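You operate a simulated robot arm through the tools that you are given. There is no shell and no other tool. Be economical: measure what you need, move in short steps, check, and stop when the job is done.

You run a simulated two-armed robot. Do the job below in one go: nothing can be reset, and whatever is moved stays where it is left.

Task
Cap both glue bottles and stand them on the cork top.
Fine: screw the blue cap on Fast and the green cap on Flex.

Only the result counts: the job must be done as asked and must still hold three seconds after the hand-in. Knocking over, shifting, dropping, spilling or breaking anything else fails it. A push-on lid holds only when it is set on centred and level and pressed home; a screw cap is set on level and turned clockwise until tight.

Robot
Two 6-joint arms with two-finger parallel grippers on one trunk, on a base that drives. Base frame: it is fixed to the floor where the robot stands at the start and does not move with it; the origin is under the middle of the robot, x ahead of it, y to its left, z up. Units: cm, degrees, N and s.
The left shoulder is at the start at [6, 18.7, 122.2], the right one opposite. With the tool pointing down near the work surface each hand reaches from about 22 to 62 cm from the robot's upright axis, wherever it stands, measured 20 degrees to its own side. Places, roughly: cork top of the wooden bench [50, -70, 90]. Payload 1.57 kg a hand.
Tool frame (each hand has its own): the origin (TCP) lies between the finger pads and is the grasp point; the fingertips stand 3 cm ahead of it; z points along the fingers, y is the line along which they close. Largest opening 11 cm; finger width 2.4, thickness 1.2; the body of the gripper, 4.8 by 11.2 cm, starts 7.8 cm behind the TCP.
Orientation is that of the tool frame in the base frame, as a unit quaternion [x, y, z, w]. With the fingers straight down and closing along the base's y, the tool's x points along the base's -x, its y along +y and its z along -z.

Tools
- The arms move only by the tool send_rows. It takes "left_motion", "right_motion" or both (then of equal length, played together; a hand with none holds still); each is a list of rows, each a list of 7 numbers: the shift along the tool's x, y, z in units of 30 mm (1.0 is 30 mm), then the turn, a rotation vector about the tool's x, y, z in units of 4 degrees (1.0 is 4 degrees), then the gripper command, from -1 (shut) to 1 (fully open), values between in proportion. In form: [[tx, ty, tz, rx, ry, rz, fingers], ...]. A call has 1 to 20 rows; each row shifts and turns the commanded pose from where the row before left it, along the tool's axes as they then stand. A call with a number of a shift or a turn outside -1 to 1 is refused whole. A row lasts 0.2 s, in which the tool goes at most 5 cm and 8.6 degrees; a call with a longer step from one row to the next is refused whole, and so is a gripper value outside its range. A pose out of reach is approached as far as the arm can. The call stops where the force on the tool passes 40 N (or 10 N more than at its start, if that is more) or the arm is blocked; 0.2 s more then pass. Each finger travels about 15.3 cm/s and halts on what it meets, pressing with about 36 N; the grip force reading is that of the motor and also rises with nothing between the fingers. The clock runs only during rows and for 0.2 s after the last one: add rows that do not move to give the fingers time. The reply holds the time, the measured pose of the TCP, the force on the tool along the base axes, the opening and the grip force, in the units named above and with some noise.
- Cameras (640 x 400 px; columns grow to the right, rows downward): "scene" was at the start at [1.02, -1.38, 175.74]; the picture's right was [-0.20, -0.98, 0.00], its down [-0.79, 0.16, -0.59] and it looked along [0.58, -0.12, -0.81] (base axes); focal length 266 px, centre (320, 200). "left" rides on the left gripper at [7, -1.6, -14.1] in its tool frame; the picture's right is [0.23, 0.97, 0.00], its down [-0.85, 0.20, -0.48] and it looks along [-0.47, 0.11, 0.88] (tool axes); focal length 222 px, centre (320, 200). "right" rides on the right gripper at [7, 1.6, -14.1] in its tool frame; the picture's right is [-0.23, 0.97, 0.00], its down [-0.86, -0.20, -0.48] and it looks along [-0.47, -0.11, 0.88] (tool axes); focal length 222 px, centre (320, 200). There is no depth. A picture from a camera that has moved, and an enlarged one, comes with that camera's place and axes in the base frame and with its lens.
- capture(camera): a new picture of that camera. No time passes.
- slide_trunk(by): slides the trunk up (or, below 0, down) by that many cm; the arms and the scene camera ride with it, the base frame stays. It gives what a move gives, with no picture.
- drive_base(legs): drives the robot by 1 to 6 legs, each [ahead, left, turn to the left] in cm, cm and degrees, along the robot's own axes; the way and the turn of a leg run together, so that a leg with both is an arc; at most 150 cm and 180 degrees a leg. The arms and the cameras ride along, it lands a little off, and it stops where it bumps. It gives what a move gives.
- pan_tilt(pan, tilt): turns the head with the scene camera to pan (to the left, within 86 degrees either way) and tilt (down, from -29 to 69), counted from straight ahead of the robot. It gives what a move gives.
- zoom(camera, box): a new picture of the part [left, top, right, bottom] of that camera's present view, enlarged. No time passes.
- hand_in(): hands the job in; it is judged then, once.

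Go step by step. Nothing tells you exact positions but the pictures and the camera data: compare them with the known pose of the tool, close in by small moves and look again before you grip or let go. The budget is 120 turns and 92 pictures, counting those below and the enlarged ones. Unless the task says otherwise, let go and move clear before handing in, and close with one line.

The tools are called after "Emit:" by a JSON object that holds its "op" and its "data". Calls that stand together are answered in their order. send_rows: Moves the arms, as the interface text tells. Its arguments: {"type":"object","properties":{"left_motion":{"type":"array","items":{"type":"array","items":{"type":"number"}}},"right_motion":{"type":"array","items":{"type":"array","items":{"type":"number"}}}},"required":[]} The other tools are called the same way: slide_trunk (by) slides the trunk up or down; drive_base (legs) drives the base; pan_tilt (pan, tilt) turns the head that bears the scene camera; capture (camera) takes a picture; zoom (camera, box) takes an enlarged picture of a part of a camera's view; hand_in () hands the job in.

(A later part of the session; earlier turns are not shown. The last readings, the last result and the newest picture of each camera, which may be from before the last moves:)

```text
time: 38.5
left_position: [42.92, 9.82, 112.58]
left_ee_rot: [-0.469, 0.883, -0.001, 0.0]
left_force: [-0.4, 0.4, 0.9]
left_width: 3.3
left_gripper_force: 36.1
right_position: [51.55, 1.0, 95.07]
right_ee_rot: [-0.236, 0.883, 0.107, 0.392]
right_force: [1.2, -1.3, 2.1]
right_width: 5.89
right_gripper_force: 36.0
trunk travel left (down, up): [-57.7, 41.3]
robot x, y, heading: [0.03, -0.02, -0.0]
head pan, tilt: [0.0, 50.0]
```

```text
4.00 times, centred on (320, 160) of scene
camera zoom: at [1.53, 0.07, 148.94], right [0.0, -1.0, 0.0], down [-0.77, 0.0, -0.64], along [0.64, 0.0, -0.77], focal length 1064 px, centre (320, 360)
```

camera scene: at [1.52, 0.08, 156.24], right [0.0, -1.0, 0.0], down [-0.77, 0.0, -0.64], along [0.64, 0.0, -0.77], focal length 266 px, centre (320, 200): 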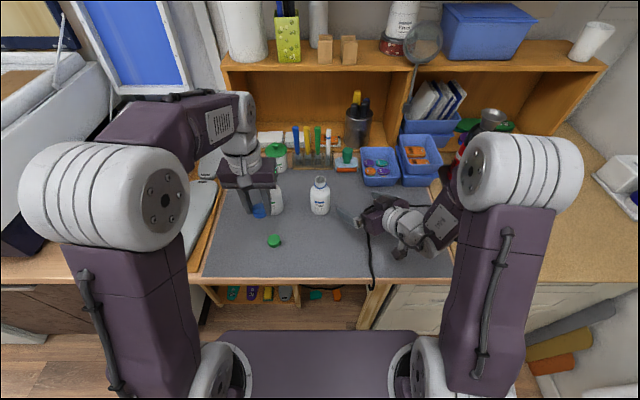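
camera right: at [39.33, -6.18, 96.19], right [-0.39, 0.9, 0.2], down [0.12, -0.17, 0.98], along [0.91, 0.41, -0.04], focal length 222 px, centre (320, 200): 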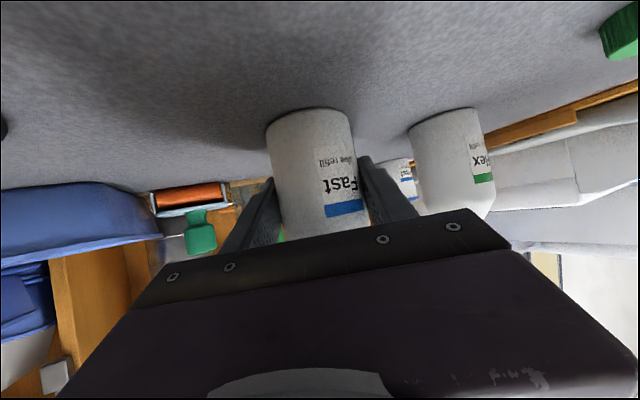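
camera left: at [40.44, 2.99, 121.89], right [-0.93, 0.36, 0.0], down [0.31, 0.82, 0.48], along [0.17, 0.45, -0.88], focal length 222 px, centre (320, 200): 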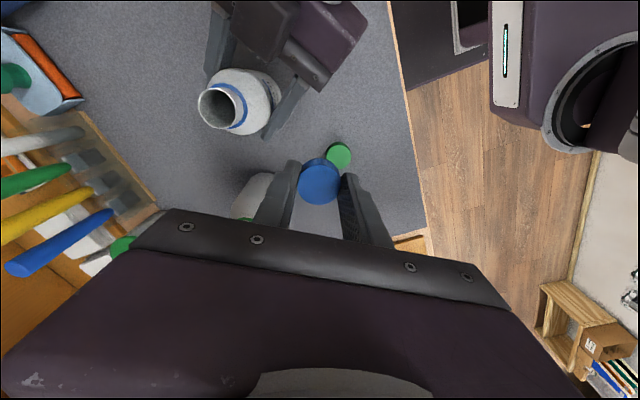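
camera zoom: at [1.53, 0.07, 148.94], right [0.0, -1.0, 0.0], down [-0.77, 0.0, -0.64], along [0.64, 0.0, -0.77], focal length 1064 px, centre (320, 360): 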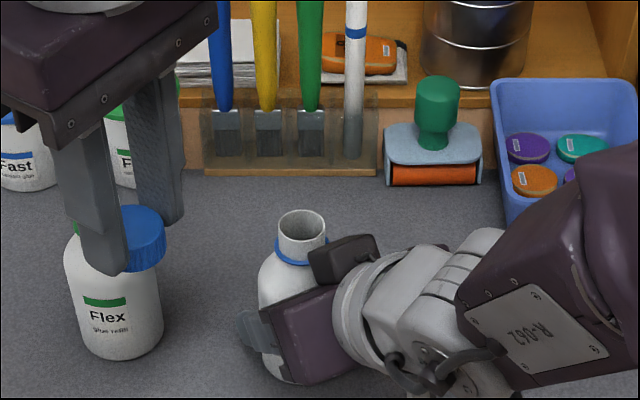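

Regripped. Now I'll raise the trunk 6 cm for the left arm's reach and lower the bottle again at about (50.5,1.5).

Emit:
{"op": "slide_trunk", "data": {"by": 6.3}}

Emit:
{"op": "send_rows", "data": {"right_motion": [[0.34, 0.062, 0.25, 0, 0, 0, -1], [0.34, 0.062, 0.25, 0, 0, 0, -1], [0.34, 0.062, 0.25, 0, 0, 0, -1], [0.34, 0.062, 0.25, 0, 0, 0, -1], [0.34, 0.062, 0.25, 0, 0, 0, -1], [0, 0, 0, 0, 0, 0, -1]]}}

```text
time: 39.5
left_position: [42.99, 9.78, 118.84]
left_ee_rot: [-0.469, 0.883, 0.0, -0.001]
left_force: [-0.2, -0.5, 0.3]
left_width: 3.29
left_gripper_force: 36.3
right_position: [51.31, 1.15, 101.28]
right_ee_rot: [-0.236, 0.883, 0.107, 0.391]
right_force: [0.5, 0.3, -2.5]
right_width: 5.87
right_gripper_force: 35.7
trunk travel left (down, up): [-64.0, 35.0]
robot x, y, heading: [0.09, 0.14, -0.2]
head pan, tilt: [0.0, 50.0]
```

```text
time: 40.9
left_position: [42.89, 9.9, 118.85]
left_ee_rot: [-0.469, 0.883, 0.0, -0.001]
left_force: [0.4, -0.6, 0.7]
left_width: 3.3
left_gripper_force: 35.8
right_position: [50.41, 1.68, 95.12]
right_ee_rot: [-0.237, 0.882, 0.109, 0.392]
right_force: [1.9, -0.3, 4.7]
right_width: 5.89
right_gripper_force: 35.6
trunk travel left (down, up): [-64.0, 35.0]
robot x, y, heading: [-0.04, 0.45, 0.1]
head pan, tilt: [0.0, 50.0]
```

Emit:
{"op": "zoom", "data": {"camera": "scene", "box": [240, 130, 400, 230]}}

Emit:
{"op": "zoom", "data": {"camera": "left", "box": [160, 50, 360, 210]}}

```text
4.00 times, centred on (320, 180) of scene
camera zoom: at [1.5, 0.08, 155.25], right [0.0, -1.0, 0.0], down [-0.77, 0.0, -0.64], along [0.64, 0.0, -0.77], focal length 1064 px, centre (320, 280)
```

zoom: 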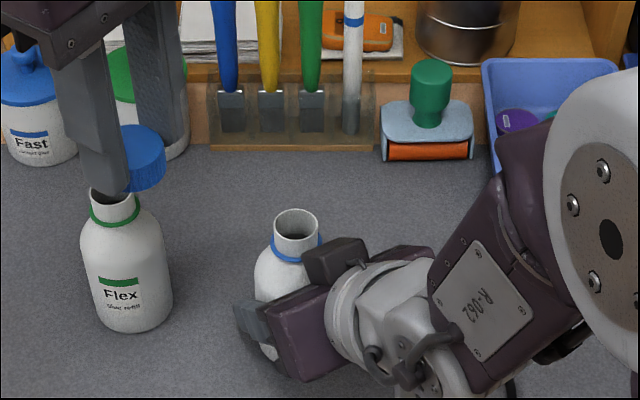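

```text
2.50 times, centred on (260, 130) of left
camera zoom: at [40.38, 2.99, 132.93], right [-0.93, 0.36, 0.0], down [0.31, 0.82, 0.48], along [0.17, 0.45, -0.88], focal length 555 px, centre (470, 375)
```

zoom: 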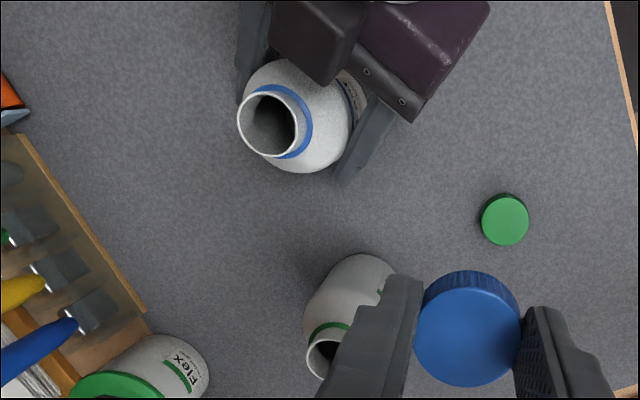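

Emit:
{"op": "send_rows", "data": {"left_motion": [[0.128, -0.62, 0.5, 0, 0, 0, -1], [0.128, -0.62, 0.5, 0, 0, 0, -1], [0.128, -0.62, 0.5, 0, 0, 0, -1], [0.128, -0.62, 0.6, 0, 0, 0, -1], [0.128, -0.62, 0.7, 0, 0, 0, -1], [0.128, -0.62, 0.97, 0, 0, 0, -1], [0, 0, 0, 0, 0, 0, -1]]}}

Emit:
{"op": "zoom", "data": {"camera": "scene", "box": [265, 130, 365, 193]}}

Emit:
{"op": "zoom", "data": {"camera": "left", "box": [240, 100, 400, 228]}}

```text
time: 42.5
left_position: [51.0, 1.6, 107.44]
left_ee_rot: [-0.47, 0.882, -0.001, 0.001]
left_force: [0.6, -0.3, 0.3]
left_width: 3.29
left_gripper_force: 36.5
right_position: [50.45, 1.59, 95.1]
right_ee_rot: [-0.237, 0.883, 0.107, 0.391]
right_force: [4.7, 0.9, 13.5]
right_width: 5.88
right_gripper_force: 36.2
trunk travel left (down, up): [-64.0, 35.0]
robot x, y, heading: [-0.0, -0.01, 0.2]
head pan, tilt: [0.0, 50.0]
```

```text
6.35 times, centred on (315, 162) of scene
camera zoom: at [1.43, 0.11, 155.24], right [0.0, -1.0, 0.0], down [-0.77, 0.0, -0.64], along [0.64, 0.0, -0.77], focal length 1690 px, centre (352, 444)
```

zoom: 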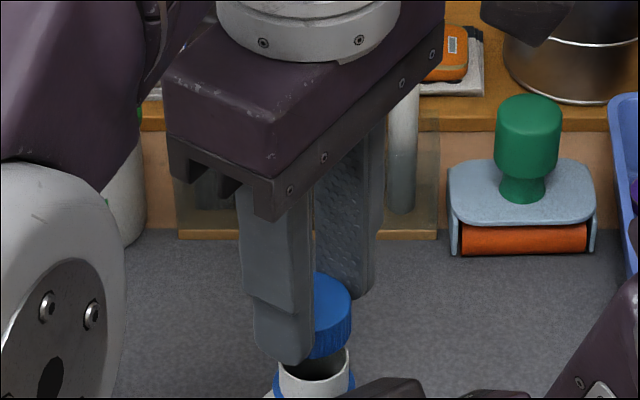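

```text
3.12 times, centred on (320, 164) of left
camera zoom: at [48.47, -5.23, 121.56], right [-0.93, 0.36, 0.0], down [0.31, 0.82, 0.48], along [0.17, 0.45, -0.88], focal length 694 px, centre (320, 312)
```

zoom: 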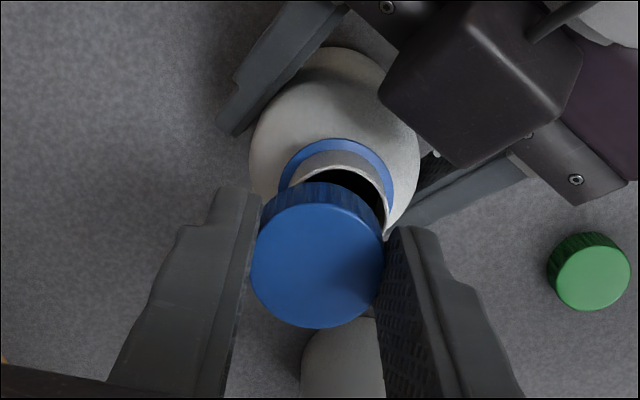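

Emit:
{"op": "send_rows", "data": {"left_motion": [[0.02, 0.148, 0, 0, 0, 0, -1], [0, 0, 0.3, 0, 0, 0, -1], [0, 0, 0, 0, 0, 0, -1]]}}

Emit:
{"op": "zoom", "data": {"camera": "scene", "box": [275, 150, 355, 200]}}

Emit:
{"op": "zoom", "data": {"camera": "left", "box": [260, 110, 380, 206]}}

```text
time: 43.3
left_position: [50.58, 1.73, 106.67]
left_ee_rot: [-0.47, 0.883, -0.001, 0.001]
left_force: [-0.1, -0.6, -0.4]
left_width: 3.3
left_gripper_force: 35.9
right_position: [50.35, 1.61, 95.06]
right_ee_rot: [-0.237, 0.883, 0.109, 0.391]
right_force: [6.1, 1.3, 15.8]
right_width: 5.87
right_gripper_force: 35.6
trunk travel left (down, up): [-64.0, 35.0]
robot x, y, heading: [0.07, 0.11, 0.0]
head pan, tilt: [0.0, 50.0]
```

```text
8.00 times, centred on (315, 175) of scene
camera zoom: at [1.43, 0.11, 155.24], right [0.0, -1.0, 0.0], down [-0.77, 0.0, -0.64], along [0.64, 0.0, -0.77], focal length 2129 px, centre (360, 400)
```

zoom: 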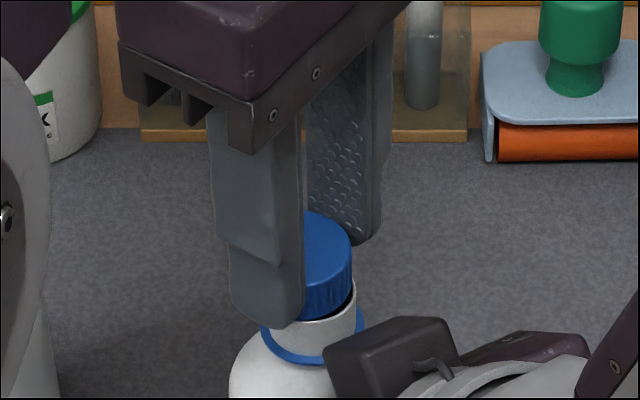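

```text
4.17 times, centred on (320, 158) of left
camera zoom: at [47.98, -4.98, 120.71], right [-0.93, 0.36, 0.0], down [0.31, 0.82, 0.48], along [0.17, 0.45, -0.88], focal length 926 px, centre (320, 375)
```

zoom: 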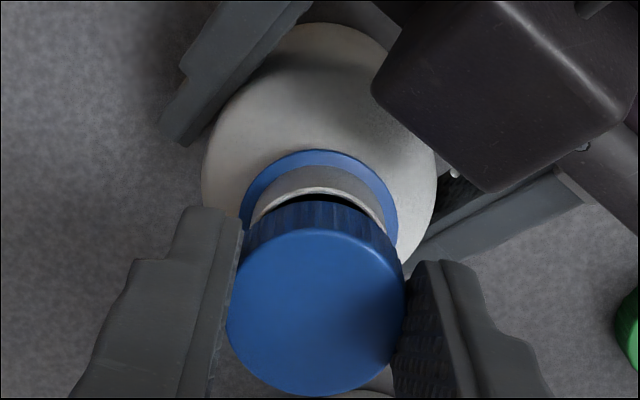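

Nearly aligned. One small correction, then a slow descent until contact.

Emit:
{"op": "send_rows", "data": {"left_motion": [[0.064, 0.005, 0, 0, 0, 0, -1], [0, 0, 0.15, 0, 0, 0, -1], [0, 0, 0.15, 0, 0, 0, -1], [0, 0, 0.08, 0, 0, 0, -1], [0, 0, 0.08, 0, 0, 0, -1]]}}

Emit:
{"op": "zoom", "data": {"camera": "scene", "box": [275, 150, 355, 200]}}

Emit:
{"op": "zoom", "data": {"camera": "left", "box": [260, 110, 380, 206]}}

```text
time: 44.1
left_position: [50.35, 1.63, 106.28]
left_ee_rot: [-0.469, 0.883, -0.004, 0.003]
left_force: [-2.6, 2.0, 10.2]
left_width: 3.3
left_gripper_force: 36.7
right_position: [50.46, 1.7, 94.97]
right_ee_rot: [-0.237, 0.882, 0.108, 0.392]
right_force: [-0.2, 0.5, 2.8]
right_width: 5.89
right_gripper_force: 36.2
trunk travel left (down, up): [-64.0, 35.0]
robot x, y, heading: [-0.07, -0.17, -0.0]
head pan, tilt: [0.0, 50.0]
stopped in row 3 (left hand): the force on the tool passed its limit (the readings are from after the stop); the commanded pose is now the measured one
```

```text
8.00 times, centred on (315, 175) of scene
camera zoom: at [1.27, 0.13, 155.21], right [0.0, -1.0, 0.0], down [-0.76, 0.0, -0.64], along [0.64, 0.0, -0.76], focal length 2129 px, centre (360, 400)
```

zoom: 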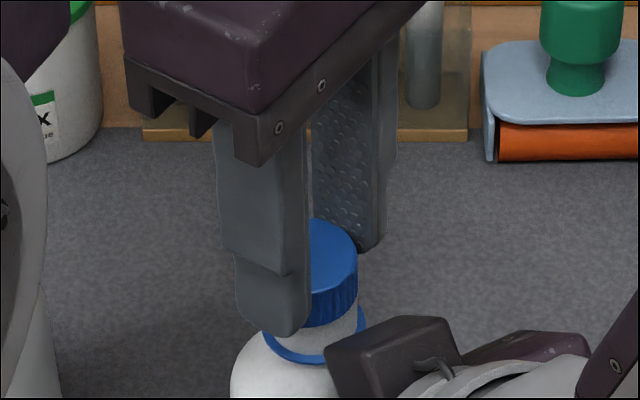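

```text
4.17 times, centred on (320, 158) of left
camera zoom: at [47.64, -5.08, 120.47], right [-0.93, 0.36, -0.01], down [0.31, 0.82, 0.48], along [0.18, 0.44, -0.88], focal length 926 px, centre (320, 375)
```

zoom: 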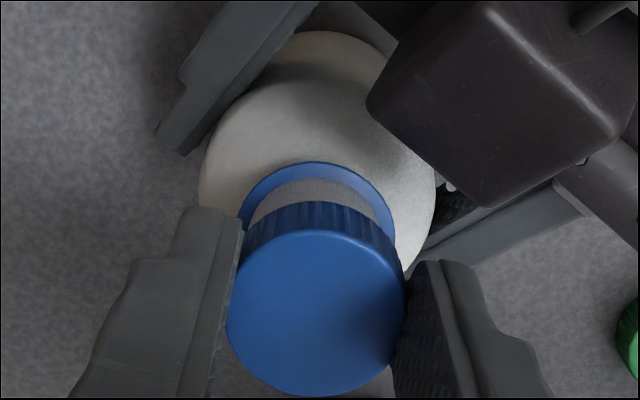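

Contact at the rim, but the cap sits about 2 mm too far toward +y. I'll lift, shift, re-level, settle gently, and start turning clockwise.

Emit:
{"op": "send_rows", "data": {"left_motion": [[0, 0, -0.12, -0.14, 0, 0, -1], [0.055, -0.037, 0, 0, 0, 0, -1], [0, 0, 0.06, 0, 0, 0, -1], [0, 0, 0.04, 0, 0, 0, -1], [0, 0, 0.02, 0, 0, 0, -1]]}}

Emit:
{"op": "zoom", "data": {"camera": "scene", "box": [275, 150, 355, 200]}}

```text
time: 45.3
left_position: [50.31, 1.43, 106.4]
left_ee_rot: [-0.469, 0.883, 0.001, -0.001]
left_force: [0.2, -0.1, -0.5]
left_width: 3.31
left_gripper_force: 35.6
right_position: [50.43, 1.57, 95.16]
right_ee_rot: [-0.237, 0.883, 0.108, 0.391]
right_force: [-1.1, 3.2, 10.6]
right_width: 5.88
right_gripper_force: 36.0
trunk travel left (down, up): [-64.0, 35.0]
robot x, y, heading: [0.08, -0.15, 0.1]
head pan, tilt: [0.0, 50.0]
```

```text
8.00 times, centred on (315, 175) of scene
camera zoom: at [1.35, 0.14, 155.24], right [0.0, -1.0, 0.0], down [-0.77, 0.0, -0.64], along [0.64, 0.0, -0.77], focal length 2129 px, centre (360, 400)
```

zoom: 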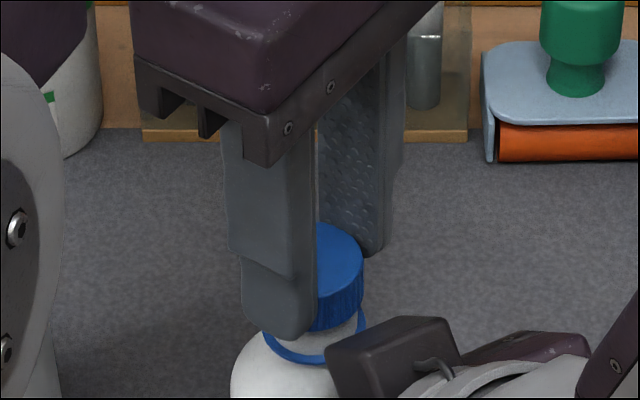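

Emit:
{"op": "send_rows", "data": {"left_motion": [[-0.019, -0.028, 0, 0, 0, 0, -1], [0, 0, 0.02, 0, 0, 0, -1], [0, 0, 0.02, 0, 0, 0, -1], [0, 0, 0.02, 0, 0, 0, -1], [0, 0, 0, 0, 0, 0, -1]]}}

Emit:
{"op": "zoom", "data": {"camera": "left", "box": [260, 110, 380, 206]}}

```text
time: 46.5
left_position: [50.46, 1.42, 106.19]
left_ee_rot: [-0.471, 0.882, 0.001, 0.0]
left_force: [-0.7, 0.5, -0.8]
left_width: 3.3
left_gripper_force: 36.3
right_position: [50.44, 1.61, 95.04]
right_ee_rot: [-0.237, 0.883, 0.108, 0.391]
right_force: [1.7, 2.0, 13.8]
right_width: 5.86
right_gripper_force: 36.7
trunk travel left (down, up): [-64.0, 35.0]
robot x, y, heading: [0.23, 0.18, 0.1]
head pan, tilt: [0.0, 50.0]
```

```text
4.17 times, centred on (320, 158) of left
camera zoom: at [47.92, -5.38, 120.18], right [-0.93, 0.36, 0.0], down [0.31, 0.82, 0.48], along [0.17, 0.45, -0.88], focal length 926 px, centre (320, 375)
```

zoom: 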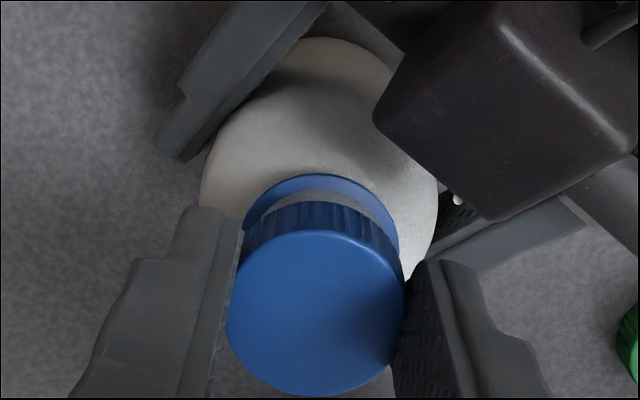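

Emit:
{"op": "send_rows", "data": {"left_motion": [[0, 0, 0.02, 0, 0, 0, -1], [0, 0, 0.02, 0, 0, 0, -1], [0, 0, 0.02, 0, 0, 0, -1], [0, 0, 0.02, 0, 0, 0, -1], [0, 0, 0.02, 0, 0, 0, -1], [0, 0, 0.02, 0, 0, 0, -1], [0, 0, 0, 0, 0, 0, -1]]}}

```text
time: 48.1
left_position: [50.34, 1.26, 105.74]
left_ee_rot: [-0.469, 0.883, 0.001, 0.0]
left_force: [0.0, 0.0, 0.1]
left_width: 3.28
left_gripper_force: 36.3
right_position: [50.49, 1.6, 94.97]
right_ee_rot: [-0.236, 0.882, 0.108, 0.392]
right_force: [3.5, 2.0, 16.2]
right_width: 5.87
right_gripper_force: 36.0
trunk travel left (down, up): [-64.0, 35.0]
robot x, y, heading: [0.32, 0.12, -0.1]
head pan, tilt: [0.0, 50.0]
```

The cap has dropped past the earlier contact height, so it is going over the neck. I'll continue down gently.

Emit:
{"op": "send_rows", "data": {"left_motion": [[0, 0, 0.02, 0, 0, 0, -1], [0, 0, 0.02, 0, 0, 0, -1], [0, 0, 0.02, 0, 0, 0, -1], [0, 0, 0.02, 0, 0, 0, -1], [0, 0, 0.02, 0, 0, 0, -1], [0, 0, 0.02, 0, 0, 0, -1], [0, 0, 0.02, 0, 0, 0, -1], [0, 0, 0.02, 0, 0, 0, -1], [0, 0, 0, 0, 0, 0, -1]]}}

Emit:
{"op": "zoom", "data": {"camera": "scene", "box": [275, 150, 355, 200]}}

```text
time: 50.1
left_position: [50.43, 1.27, 105.35]
left_ee_rot: [-0.469, 0.883, 0.001, -0.001]
left_force: [-14.3, -12.3, 8.6]
left_width: 3.3
left_gripper_force: 36.2
right_position: [50.4, 1.54, 95.09]
right_ee_rot: [-0.237, 0.883, 0.108, 0.391]
right_force: [16.0, 13.2, 6.6]
right_width: 5.88
right_gripper_force: 36.3
trunk travel left (down, up): [-64.0, 35.0]
robot x, y, heading: [0.09, 0.09, 0.1]
head pan, tilt: [0.0, 50.0]
```

```text
8.00 times, centred on (315, 175) of scene
camera zoom: at [1.36, 0.12, 155.24], right [0.0, -1.0, 0.0], down [-0.77, 0.0, -0.64], along [0.64, 0.0, -0.77], focal length 2129 px, centre (360, 400)
```

zoom: 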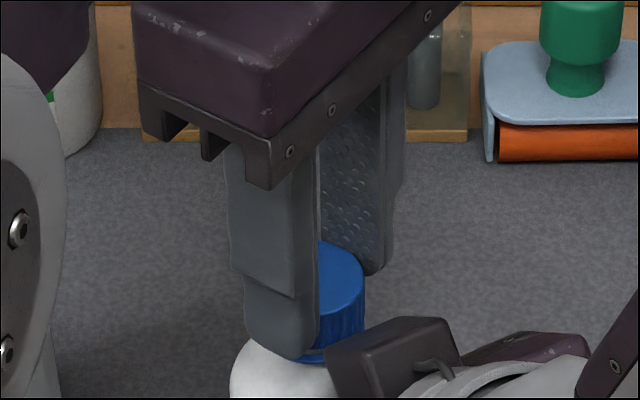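

The cap is over the neck with some side load. I'll shift about 1.5 mm to relieve it and start turning clockwise.

Emit:
{"op": "send_rows", "data": {"left_motion": [[0.03, 0.009, -0.02, 0, 0, 0, -1], [0.02, 0.006, 0, 0, 0, 0, -1], [0, 0, 0, 0, 0, 1, -1], [0, 0, 0, 0, 0, 1, -1], [0, 0, 0, 0, 0, 1, -1], [0, 0, 0.003, 0, 0, 1, -1], [0, 0, 0.003, 0, 0, 1, -1], [0, 0, 0, 0, 0, 0, -1]]}}

```text
time: 51.9
left_position: [50.3, 1.43, 105.34]
left_ee_rot: [-0.309, 0.951, 0.002, 0.0]
left_force: [-3.8, 7.4, 1.2]
left_width: 3.26
left_gripper_force: 35.9
right_position: [50.47, 1.6, 95.12]
right_ee_rot: [-0.236, 0.883, 0.108, 0.391]
right_force: [4.6, -2.0, 12.6]
right_width: 5.85
right_gripper_force: 36.0
trunk travel left (down, up): [-64.0, 35.0]
robot x, y, heading: [-0.17, -0.29, 0.1]
head pan, tilt: [0.0, 50.0]
```

Emit:
{"op": "send_rows", "data": {"left_motion": [[0, 0, 0.003, 0, 0, 1, -1], [0, 0, 0.003, 0, 0, 1, -1], [0, 0, 0.003, 0, 0, 1, -1], [0, 0, 0.003, 0, 0, 1, -1], [0, 0, 0.003, 0, 0, 1, -1], [0, 0, 0.003, 0, 0, 1, -1], [0, 0, 0.003, 0, 0, 1, -1], [0, 0, 0.003, 0, 0, 1, -1], [0, 0, 0.003, 0, 0, 1, -1], [0, 0, 0.003, 0, 0, 1, -1], [0, 0, 0.003, 0, 0, 1, -1], [0, 0, 0.003, 0, 0, 1, -1], [0, 0, 0.003, 0, 0, 1, -1], [0, 0, 0.003, 0, 0, 1, -1], [0, 0, 0.003, 0, 0, 1, -1], [0, 0, 0.003, 0, 0, 1, -1], [0, 0, 0, 0, 0, 0, -1]]}}

Emit:
{"op": "zoom", "data": {"camera": "scene", "box": [275, 150, 355, 200]}}

```text
time: 55.0
left_position: [50.19, 1.59, 105.3]
left_ee_rot: [0.178, 0.984, 0.003, -0.001]
left_force: [-2.2, 4.0, 8.2]
left_width: 3.29
left_gripper_force: 36.3
right_position: [50.23, 1.5, 95.02]
right_ee_rot: [-0.235, 0.883, 0.107, 0.392]
right_force: [-0.5, -1.5, 3.1]
right_width: 5.87
right_gripper_force: 36.1
trunk travel left (down, up): [-64.0, 35.0]
robot x, y, heading: [-0.16, -0.3, -0.1]
head pan, tilt: [0.0, 50.0]
stopped in row 15 (left hand): the force on the tool passed its limit (the readings are from after the stop); the commanded pose is now the measured one
```

```text
8.00 times, centred on (315, 175) of scene
camera zoom: at [1.3, 0.11, 155.2], right [0.0, -1.0, 0.0], down [-0.77, 0.0, -0.64], along [0.64, 0.0, -0.77], focal length 2129 px, centre (360, 400)
```

zoom: 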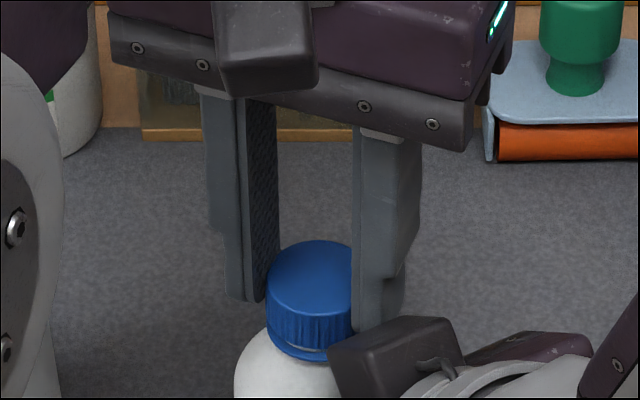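

The stop came with downward load at 76° of turn, and the cap looks level and low. I'll open slightly, swing back and regrip for another stroke.

Emit:
{"op": "send_rows", "data": {"left_motion": [[0, 0, 0, 0, 0, 0, -0.16], [0, 0, 0, 0, 0, 0, -0.16], [0, 0, 0, 0, 0, -1, -0.16], [0, 0, 0, 0, 0, -1, -0.16], [0, 0, 0, 0, 0, -1, -0.16], [0, 0, 0, 0, 0, -1, -0.16], [0, 0, 0, 0, 0, -1, -0.16], [0, 0, 0, 0, 0, -1, -0.16], [0, 0, 0, 0, 0, -1, -0.16], [0, 0, 0, 0, 0, -1, -0.16], [0, 0, 0, 0, 0, -1, -0.16], [0, 0, 0, 0, 0, -1, -0.16], [0, 0, 0, 0, 0, -1, -0.16], [0, 0, 0, 0, 0, -1, -0.16], [0, 0, 0, 0, 0, -1, -0.16], [0, 0, 0, 0, 0, -1, -0.16], [0, 0, 0, 0, 0, -1, -0.16], [0, 0, 0, 0, 0, -1, -0.16], [0, 0, 0, 0, 0, -1, -0.16], [0, 0, 0, 0, 0, -1, -0.16]]}}

Emit:
{"op": "zoom", "data": {"camera": "left", "box": [260, 110, 380, 206]}}

Emit:
{"op": "zoom", "data": {"camera": "scene", "box": [275, 150, 355, 200]}}

```text
time: 59.2
left_position: [50.55, 1.6, 105.07]
left_ee_rot: [-0.435, 0.9, 0.004, 0.0]
left_force: [-0.7, 0.7, -0.1]
left_width: 4.59
left_gripper_force: 0.1
right_position: [50.54, 1.49, 94.95]
right_ee_rot: [-0.235, 0.883, 0.108, 0.391]
right_force: [-0.7, 1.6, 4.9]
right_width: 5.85
right_gripper_force: 36.1
trunk travel left (down, up): [-64.0, 35.0]
robot x, y, heading: [0.28, 0.18, 0.2]
head pan, tilt: [0.0, 50.0]
```

```text
4.17 times, centred on (320, 158) of left
camera zoom: at [47.46, -5.15, 119.14], right [-0.9, 0.43, 0.01], down [0.38, 0.79, 0.48], along [0.2, 0.44, -0.88], focal length 926 px, centre (320, 375)
```

zoom: 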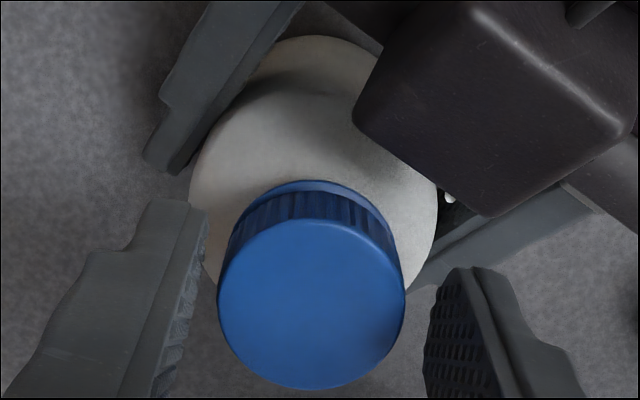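

```text
8.00 times, centred on (315, 175) of scene
camera zoom: at [1.47, 0.13, 155.24], right [0.0, -1.0, 0.0], down [-0.77, 0.0, -0.64], along [0.64, 0.0, -0.77], focal length 2129 px, centre (360, 400)
```

zoom: 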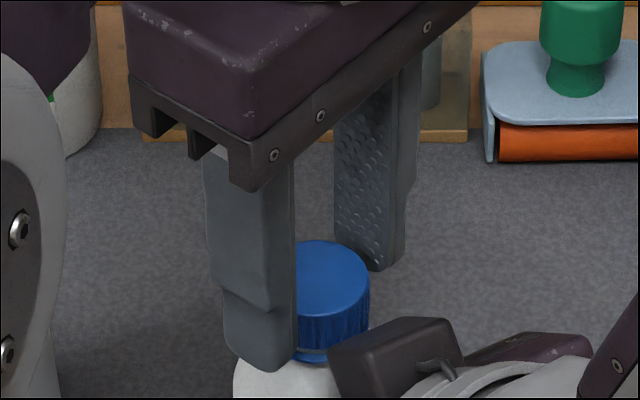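

Emit:
{"op": "send_rows", "data": {"left_motion": [[0, 0, 0, 0, 0, 0, -0.4], [0, 0, 0, 0, 0, 0, -1], [0, 0, 0, 0, 0, 0, -1], [0, 0, 0.001, 0, 0, 1, -1], [0, 0, 0.001, 0, 0, 1, -1], [0, 0, 0.001, 0, 0, 1, -1], [0, 0, 0.001, 0, 0, 1, -1], [0, 0, 0.001, 0, 0, 1, -1], [0, 0, 0.001, 0, 0, 1, -1], [0, 0, 0.001, 0, 0, 1, -1], [0, 0, 0.001, 0, 0, 1, -1], [0, 0, 0.001, 0, 0, 1, -1], [0, 0, 0.001, 0, 0, 1, -1], [0, 0, 0.001, 0, 0, 1, -1], [0, 0, 0.001, 0, 0, 1, -1], [0, 0, 0.001, 0, 0, 1, -1], [0, 0, 0.001, 0, 0, 1, -1], [0, 0, 0.001, 0, 0, 1, -1], [0, 0, 0.001, 0, 0, 1, -1], [0, 0, 0.001, 0, 0, 1, -1]]}}

Emit:
{"op": "zoom", "data": {"camera": "scene", "box": [275, 150, 355, 200]}}

```text
time: 63.4
left_position: [50.42, 1.6, 105.15]
left_ee_rot: [0.144, 0.99, 0.004, -0.003]
left_force: [9.2, 0.1, -4.9]
left_width: 3.29
left_gripper_force: 35.9
right_position: [50.49, 1.59, 94.94]
right_ee_rot: [-0.236, 0.884, 0.108, 0.39]
right_force: [-10.5, 1.8, 6.6]
right_width: 5.92
right_gripper_force: 35.7
trunk travel left (down, up): [-64.0, 35.0]
robot x, y, heading: [-0.03, 0.01, 0.0]
head pan, tilt: [0.0, 50.0]
```

```text
8.00 times, centred on (315, 175) of scene
camera zoom: at [1.48, 0.12, 155.24], right [0.0, -1.0, 0.0], down [-0.77, 0.0, -0.64], along [0.64, 0.0, -0.77], focal length 2129 px, centre (360, 400)
```

zoom: 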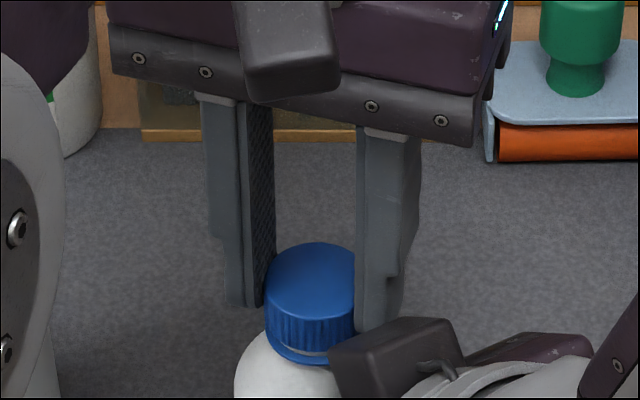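

The cap turns and creeps down. Another stroke.

Emit:
{"op": "send_rows", "data": {"left_motion": [[0, 0, 0, 0, 0, 0, -0.16], [0, 0, 0, 0, 0, 0, -0.16], [0, 0, 0.02, 0, 0, -1, -0.16], [0, 0, 0, 0, 0, -1, -0.16], [0, 0, 0, 0, 0, -1, -0.16], [0, 0, 0, 0, 0, -1, -0.16], [0, 0, 0, 0, 0, -1, -0.16], [0, 0, 0, 0, 0, -1, -0.16], [0, 0, 0, 0, 0, -1, -0.16], [0, 0, 0, 0, 0, -1, -0.16], [0, 0, 0, 0, 0, -1, -0.16], [0, 0, 0, 0, 0, -1, -0.16], [0, 0, 0, 0, 0, -1, -0.16], [0, 0, 0, 0, 0, -1, -0.16], [0, 0, 0, 0, 0, -1, -0.16], [0, 0, 0, 0, 0, -1, -0.16], [0, 0, 0, 0, 0, -1, -0.16], [0, 0, 0, 0, 0, -1, -0.16], [0, 0, 0, 0, 0, -1, -0.16], [0, 0, 0, 0, 0, -1, -0.16]]}}

Emit:
{"op": "send_rows", "data": {"left_motion": [[0, 0, 0, 0, 0, 0, -0.4], [0, 0, 0, 0, 0, 0, -1], [0, 0, 0, 0, 0, 0, -1], [0, 0, 0.001, 0, 0, 1, -1], [0, 0, 0.001, 0, 0, 1, -1], [0, 0, 0.001, 0, 0, 1, -1], [0, 0, 0.001, 0, 0, 1, -1], [0, 0, 0.001, 0, 0, 1, -1], [0, 0, 0.001, 0, 0, 1, -1], [0, 0, 0.001, 0, 0, 1, -1], [0, 0, 0.001, 0, 0, 1, -1], [0, 0, 0.001, 0, 0, 1, -1], [0, 0, 0.001, 0, 0, 1, -1], [0, 0, 0.001, 0, 0, 1, -1], [0, 0, 0.001, 0, 0, 1, -1], [0, 0, 0.001, 0, 0, 1, -1], [0, 0, 0.001, 0, 0, 1, -1], [0, 0, 0.001, 0, 0, 1, -1], [0, 0, 0.001, 0, 0, 1, -1], [0, 0, 0.001, 0, 0, 1, -1]]}}

Emit:
{"op": "zoom", "data": {"camera": "scene", "box": [275, 150, 355, 200]}}

```text
time: 67.6
left_position: [50.42, 1.39, 104.95]
left_ee_rot: [-0.466, 0.885, 0.005, 0.0]
left_force: [0.8, -0.3, -0.3]
left_width: 4.62
left_gripper_force: 0.0
right_position: [50.59, 1.5, 94.98]
right_ee_rot: [-0.235, 0.884, 0.107, 0.39]
right_force: [2.5, -1.4, 4.1]
right_width: 5.9
right_gripper_force: 36.3
trunk travel left (down, up): [-64.0, 35.0]
robot x, y, heading: [-0.02, 0.26, -0.1]
head pan, tilt: [0.0, 50.0]
```

```text
time: 71.8
left_position: [50.52, 1.51, 105.06]
left_ee_rot: [0.109, 0.994, 0.003, -0.002]
left_force: [-0.2, -10.0, -1.5]
left_width: 3.25
left_gripper_force: 35.9
right_position: [50.55, 1.51, 94.92]
right_ee_rot: [-0.235, 0.884, 0.107, 0.391]
right_force: [-0.6, 7.7, 1.3]
right_width: 5.85
right_gripper_force: 36.3
trunk travel left (down, up): [-64.0, 35.0]
robot x, y, heading: [-0.07, 0.02, 0.2]
head pan, tilt: [0.0, 50.0]
```

```text
8.00 times, centred on (315, 175) of scene
camera zoom: at [1.54, 0.08, 155.24], right [0.0, -1.0, 0.0], down [-0.77, 0.0, -0.64], along [0.64, 0.0, -0.77], focal length 2129 px, centre (360, 400)
```

zoom: 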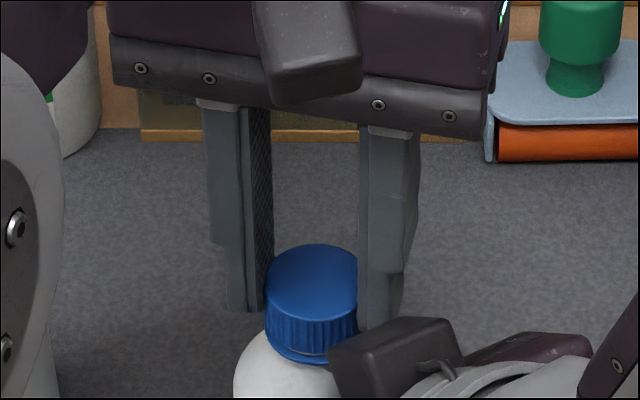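

Emit:
{"op": "send_rows", "data": {"left_motion": [[0, 0, 0, 0, 0, 0, -0.16], [0, 0, 0, 0, 0, 0, -0.16], [0, 0, 0.01, 0, 0, -1, -0.16], [0, 0, 0, 0, 0, -1, -0.16], [0, 0, 0, 0, 0, -1, -0.16], [0, 0, 0, 0, 0, -1, -0.16], [0, 0, 0, 0, 0, -1, -0.16], [0, 0, 0, 0, 0, -1, -0.16], [0, 0, 0, 0, 0, -1, -0.16], [0, 0, 0, 0, 0, -1, -0.16], [0, 0, 0, 0, 0, -1, -0.16], [0, 0, 0, 0, 0, -1, -0.16], [0, 0, 0, 0, 0, -1, -0.16], [0, 0, 0, 0, 0, -1, -0.16], [0, 0, 0, 0, 0, -1, -0.16], [0, 0, 0, 0, 0, -1, -0.16], [0, 0, 0, 0, 0, -1, -0.16], [0, 0, 0, 0, 0, -1, -0.16], [0, 0, 0, 0, 0, -1, -0.16], [0, 0, 0, 0, 0, -1, -0.16]]}}

Emit:
{"op": "send_rows", "data": {"left_motion": [[0, 0, 0, 0, 0, 0, -0.4], [0, 0, 0, 0, 0, 0, -1], [0, 0, 0, 0, 0, 0, -1], [0, 0, 0.001, 0, 0, 1, -1], [0, 0, 0.001, 0, 0, 1, -1], [0, 0, 0.001, 0, 0, 1, -1], [0, 0, 0.001, 0, 0, 1, -1], [0, 0, 0.001, 0, 0, 1, -1], [0, 0, 0.001, 0, 0, 1, -1], [0, 0, 0.001, 0, 0, 1, -1], [0, 0, 0.001, 0, 0, 1, -1], [0, 0, 0.001, 0, 0, 1, -1], [0, 0, 0.001, 0, 0, 1, -1], [0, 0, 0.001, 0, 0, 1, -1], [0, 0, 0.001, 0, 0, 1, -1], [0, 0, 0.001, 0, 0, 1, -1], [0, 0, 0.001, 0, 0, 1, -1], [0, 0, 0.001, 0, 0, 1, -1], [0, 0, 0.001, 0, 0, 1, -1], [0, 0, 0.001, 0, 0, 1, -1]]}}

Emit:
{"op": "zoom", "data": {"camera": "scene", "box": [275, 150, 355, 200]}}

```text
time: 76.0
left_position: [50.45, 1.48, 105.08]
left_ee_rot: [-0.497, 0.867, 0.003, 0.001]
left_force: [0.4, 0.1, 1.1]
left_width: 4.62
left_gripper_force: 0.0
right_position: [50.47, 1.44, 94.78]
right_ee_rot: [-0.235, 0.884, 0.108, 0.39]
right_force: [0.7, -1.6, 3.2]
right_width: 5.84
right_gripper_force: 36.0
trunk travel left (down, up): [-64.0, 35.0]
robot x, y, heading: [0.17, 0.05, 0.0]
head pan, tilt: [0.0, 50.0]
```

```text
time: 80.2
left_position: [50.39, 1.42, 105.02]
left_ee_rot: [0.076, 0.997, 0.003, -0.002]
left_force: [0.0, -5.2, -0.1]
left_width: 3.3
left_gripper_force: 35.2
right_position: [50.46, 1.38, 94.86]
right_ee_rot: [-0.235, 0.884, 0.108, 0.39]
right_force: [1.0, 4.9, 0.7]
right_width: 5.78
right_gripper_force: 35.7
trunk travel left (down, up): [-64.0, 35.0]
robot x, y, heading: [-0.27, 0.12, 0.2]
head pan, tilt: [0.0, 50.0]
```

```text
8.00 times, centred on (315, 175) of scene
camera zoom: at [1.56, 0.08, 155.23], right [0.0, -1.0, 0.0], down [-0.77, 0.0, -0.64], along [0.64, 0.0, -0.77], focal length 2129 px, centre (360, 400)
```

zoom: 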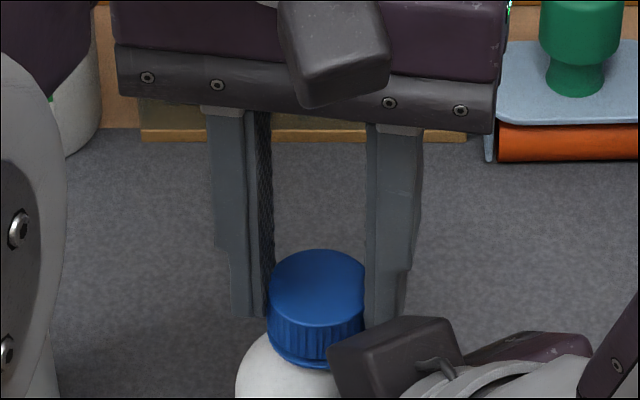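

Emit:
{"op": "send_rows", "data": {"left_motion": [[0, 0, 0, 0, 0, 0, -0.16], [0, 0, 0, 0, 0, 0, -0.16], [0, 0, 0.01, 0, 0, -1, -0.16], [0, 0, 0, 0, 0, -1, -0.16], [0, 0, 0, 0, 0, -1, -0.16], [0, 0, 0, 0, 0, -1, -0.16], [0, 0, 0, 0, 0, -1, -0.16], [0, 0, 0, 0, 0, -1, -0.16], [0, 0, 0, 0, 0, -1, -0.16], [0, 0, 0, 0, 0, -1, -0.16], [0, 0, 0, 0, 0, -1, -0.16], [0, 0, 0, 0, 0, -1, -0.16], [0, 0, 0, 0, 0, -1, -0.16], [0, 0, 0, 0, 0, -1, -0.16], [0, 0, 0, 0, 0, -1, -0.16], [0, 0, 0, 0, 0, -1, -0.16], [0, 0, 0, 0, 0, -1, -0.16], [0, 0, 0, 0, 0, -1, -0.16], [0, 0, 0, 0, 0, -1, -0.16], [0, 0, 0, 0, 0, -1, -0.16]]}}

Emit:
{"op": "send_rows", "data": {"left_motion": [[0, 0, 0, 0, 0, 0, -0.4], [0, 0, 0, 0, 0, 0, -1], [0, 0, 0, 0, 0, 0, -1], [0, 0, 0.001, 0, 0, 1, -1], [0, 0, 0.001, 0, 0, 1, -1], [0, 0, 0.001, 0, 0, 1, -1], [0, 0, 0.001, 0, 0, 1, -1], [0, 0, 0.001, 0, 0, 1, -1], [0, 0, 0.001, 0, 0, 1, -1], [0, 0, 0.001, 0, 0, 1, -1], [0, 0, 0.001, 0, 0, 1, -1], [0, 0, 0.001, 0, 0, 1, -1], [0, 0, 0.001, 0, 0, 1, -1], [0, 0, 0.001, 0, 0, 1, -1], [0, 0, 0.001, 0, 0, 1, -1], [0, 0, 0.001, 0, 0, 1, -1], [0, 0, 0.001, 0, 0, 1, -1], [0, 0, 0.001, 0, 0, 1, -1], [0, 0, 0.001, 0, 0, 1, -1], [0, 0, 0.001, 0, 0, 1, -1]]}}

Emit:
{"op": "zoom", "data": {"camera": "scene", "box": [275, 150, 355, 200]}}

```text
time: 84.4
left_position: [50.51, 1.56, 105.13]
left_ee_rot: [-0.527, 0.85, 0.004, 0.0]
left_force: [-0.2, 0.0, 0.4]
left_width: 4.62
left_gripper_force: 0.1
right_position: [50.53, 1.48, 94.93]
right_ee_rot: [-0.235, 0.883, 0.108, 0.391]
right_force: [2.4, -0.4, 5.1]
right_width: 5.77
right_gripper_force: 35.9
trunk travel left (down, up): [-64.0, 35.0]
robot x, y, heading: [-0.31, -0.08, 0.0]
head pan, tilt: [0.0, 50.0]
```

```text
time: 88.6
left_position: [50.55, 1.38, 105.0]
left_ee_rot: [0.039, 0.999, 0.002, -0.001]
left_force: [11.0, -16.7, 0.5]
left_width: 3.3
left_gripper_force: 35.8
right_position: [50.49, 1.57, 94.89]
right_ee_rot: [-0.235, 0.884, 0.108, 0.39]
right_force: [-10.2, 16.2, 3.6]
right_width: 5.79
right_gripper_force: 35.8
trunk travel left (down, up): [-64.0, 35.0]
robot x, y, heading: [-0.14, 0.25, 0.1]
head pan, tilt: [0.0, 50.0]
```

```text
8.00 times, centred on (315, 175) of scene
camera zoom: at [1.51, 0.07, 155.24], right [0.0, -1.0, 0.0], down [-0.77, 0.0, -0.64], along [0.64, 0.0, -0.77], focal length 2129 px, centre (360, 400)
```

zoom: 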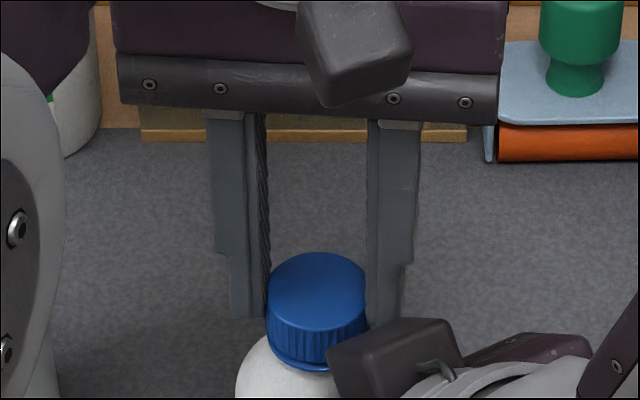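

Emit:
{"op": "send_rows", "data": {"left_motion": [[0, 0, 0, 0, 0, 0, -0.16], [0, 0, 0, 0, 0, 0, -0.16], [0, 0, 0.02, 0, 0, -1, -0.16], [0, 0, 0, 0, 0, -1, -0.16], [0, 0, 0, 0, 0, -1, -0.16], [0, 0, 0, 0, 0, -1, -0.16], [0, 0, 0, 0, 0, -1, -0.16], [0, 0, 0, 0, 0, -1, -0.16], [0, 0, 0, 0, 0, -1, -0.16], [0, 0, 0, 0, 0, -1, -0.16], [0, 0, 0, 0, 0, -1, -0.16], [0, 0, 0, 0, 0, -1, -0.16], [0, 0, 0, 0, 0, -1, -0.16], [0, 0, 0, 0, 0, -1, -0.16], [0, 0, 0, 0, 0, -1, -0.16], [0, 0, 0, 0, 0, -1, -0.16], [0, 0, 0, 0, 0, -1, -0.16], [0, 0, 0, 0, 0, -1, -0.16], [0, 0, 0, 0, 0, -1, -0.16], [0, 0, 0, 0, 0, -1, -0.16]]}}

Emit:
{"op": "send_rows", "data": {"left_motion": [[0, 0, 0, 0, 0, 0, -0.4], [0, 0, 0, 0, 0, 0, -1], [0, 0, 0, 0, 0, 0, -1], [0, 0, 0.001, 0, 0, 1, -1], [0, 0, 0.001, 0, 0, 1, -1], [0, 0, 0.001, 0, 0, 1, -1], [0, 0, 0.001, 0, 0, 1, -1], [0, 0, 0.001, 0, 0, 1, -1], [0, 0, 0.001, 0, 0, 1, -1], [0, 0, 0.001, 0, 0, 1, -1], [0, 0, 0.001, 0, 0, 1, -1], [0, 0, 0.001, 0, 0, 1, -1], [0, 0, 0.001, 0, 0, 1, -1], [0, 0, 0.001, 0, 0, 1, -1], [0, 0, 0.001, 0, 0, 1, -1], [0, 0, 0.001, 0, 0, 1, -1], [0, 0, 0.001, 0, 0, 1, -1], [0, 0, 0.001, 0, 0, 1, -1], [0, 0, 0.001, 0, 0, 1, -1], [0, 0, 0.001, 0, 0, 1, -1]]}}

Emit:
{"op": "zoom", "data": {"camera": "scene", "box": [275, 150, 355, 200]}}

Emit:
{"op": "capture", "data": {"camera": "right"}}

```text
time: 92.8
left_position: [50.36, 1.56, 104.94]
left_ee_rot: [-0.556, 0.831, 0.003, 0.001]
left_force: [-0.5, -1.0, -0.9]
left_width: 4.6
left_gripper_force: 0.0
right_position: [50.46, 1.5, 94.84]
right_ee_rot: [-0.235, 0.884, 0.108, 0.389]
right_force: [0.5, -0.6, -1.1]
right_width: 5.78
right_gripper_force: 36.1
trunk travel left (down, up): [-64.0, 35.0]
robot x, y, heading: [-0.08, 0.12, 0.1]
head pan, tilt: [0.0, 50.0]
```

```text
time: 97.0
left_position: [50.56, 1.45, 104.99]
left_ee_rot: [0.005, 1.0, 0.003, -0.001]
left_force: [11.9, -16.8, 0.0]
left_width: 3.32
left_gripper_force: 36.2
right_position: [50.58, 1.39, 94.8]
right_ee_rot: [-0.235, 0.884, 0.108, 0.39]
right_force: [-12.6, 16.4, -0.4]
right_width: 5.79
right_gripper_force: 36.3
trunk travel left (down, up): [-64.0, 35.0]
robot x, y, heading: [-0.34, -0.06, -0.0]
head pan, tilt: [0.0, 50.0]
```

```text
8.00 times, centred on (315, 175) of scene
camera zoom: at [1.56, 0.09, 155.23], right [0.0, -1.0, 0.0], down [-0.77, 0.0, -0.64], along [0.64, 0.0, -0.77], focal length 2129 px, centre (360, 400)
```

zoom: 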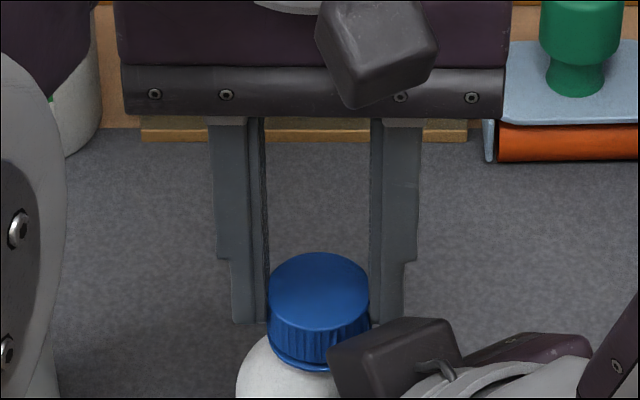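

```text
40 pictures are left
camera right: at [36.6, -4.57, 99.25], right [-0.36, 0.92, 0.18], down [0.29, -0.07, 0.95], along [0.89, 0.39, -0.25], focal length 222 px, centre (320, 200)
```

right: 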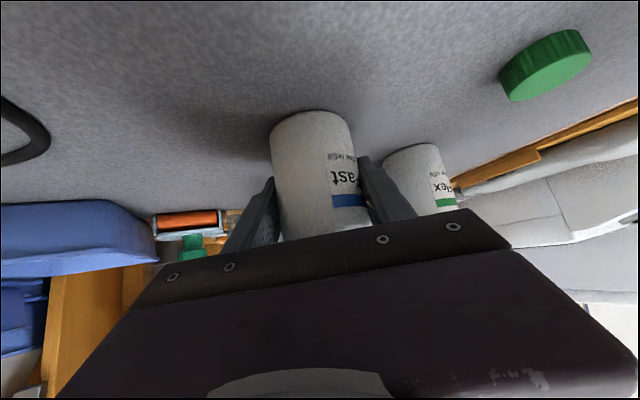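

The last two strokes gave no further descent and the bottle starts slipping with the cap, so Fast is tight. I'll release it and move the left hand clear toward the green cap.

Emit:
{"op": "send_rows", "data": {"left_motion": [[0, 0, 0, 0, 0, 0, -0.1], [0, 0, 0, 0, 0, 0, -0.1], [0, 0, -0.5, 0, 0, 0, -0.1], [0, 0, -0.5, 0, 0, 0, -0.1], [0, 0, -0.5, 0, 0, 0, -0.1], [0.62, 0.76, -0.2, 0, 0, 0, 0.1], [0.62, 0.76, -0.2, 0, 0, 0, 0.1], [0.62, 0.76, -0.1, 0, 0, 0, 0.1], [0.62, 0.76, 0, 0, 0, 0, 0.1], [0.62, 0.76, 0, 0, 0, 0, 0.1], [0, 0, 0, 0, 0, 0, 0.1]]}}

Emit:
{"op": "capture", "data": {"camera": "left"}}

Emit:
{"op": "zoom", "data": {"camera": "scene", "box": [220, 120, 420, 245]}}

```text
time: 99.4
left_position: [41.35, 12.85, 111.23]
left_ee_rot: [0.004, 1.0, 0.003, -0.001]
left_force: [0.1, 0.1, 0.6]
left_width: 6.05
left_gripper_force: 0.0
right_position: [50.53, 1.47, 94.92]
right_ee_rot: [-0.235, 0.884, 0.109, 0.389]
right_force: [0.2, 0.3, -2.0]
right_width: 5.79
right_gripper_force: 36.0
trunk travel left (down, up): [-64.0, 35.0]
robot x, y, heading: [-0.24, -0.07, 0.0]
head pan, tilt: [0.0, 50.0]
```

```text
39 pictures are left
camera left: at [34.34, 11.15, 125.28], right [-0.22, 0.98, 0.01], down [0.86, 0.19, 0.48], along [0.46, 0.11, -0.88], focal length 222 px, centre (320, 200)
```

left: 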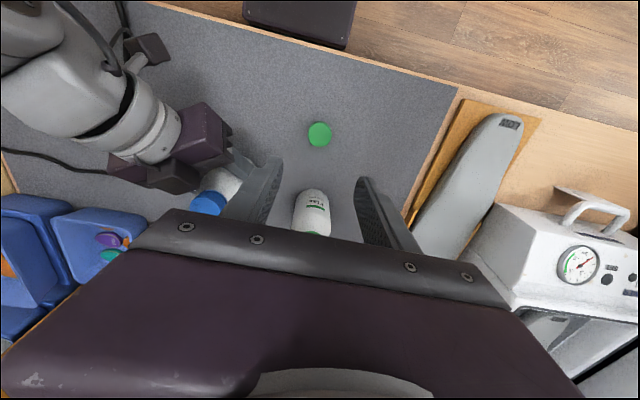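

```text
3.20 times, centred on (320, 182) of scene
camera zoom: at [1.62, 0.04, 155.24], right [0.0, -1.0, 0.0], down [-0.77, 0.0, -0.64], along [0.64, 0.0, -0.77], focal length 852 px, centre (320, 256)
```

zoom: 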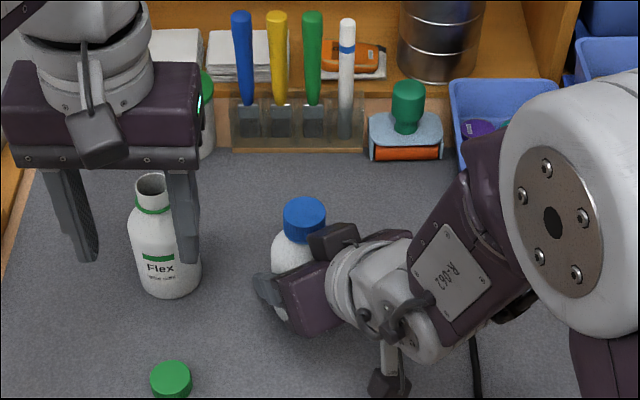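

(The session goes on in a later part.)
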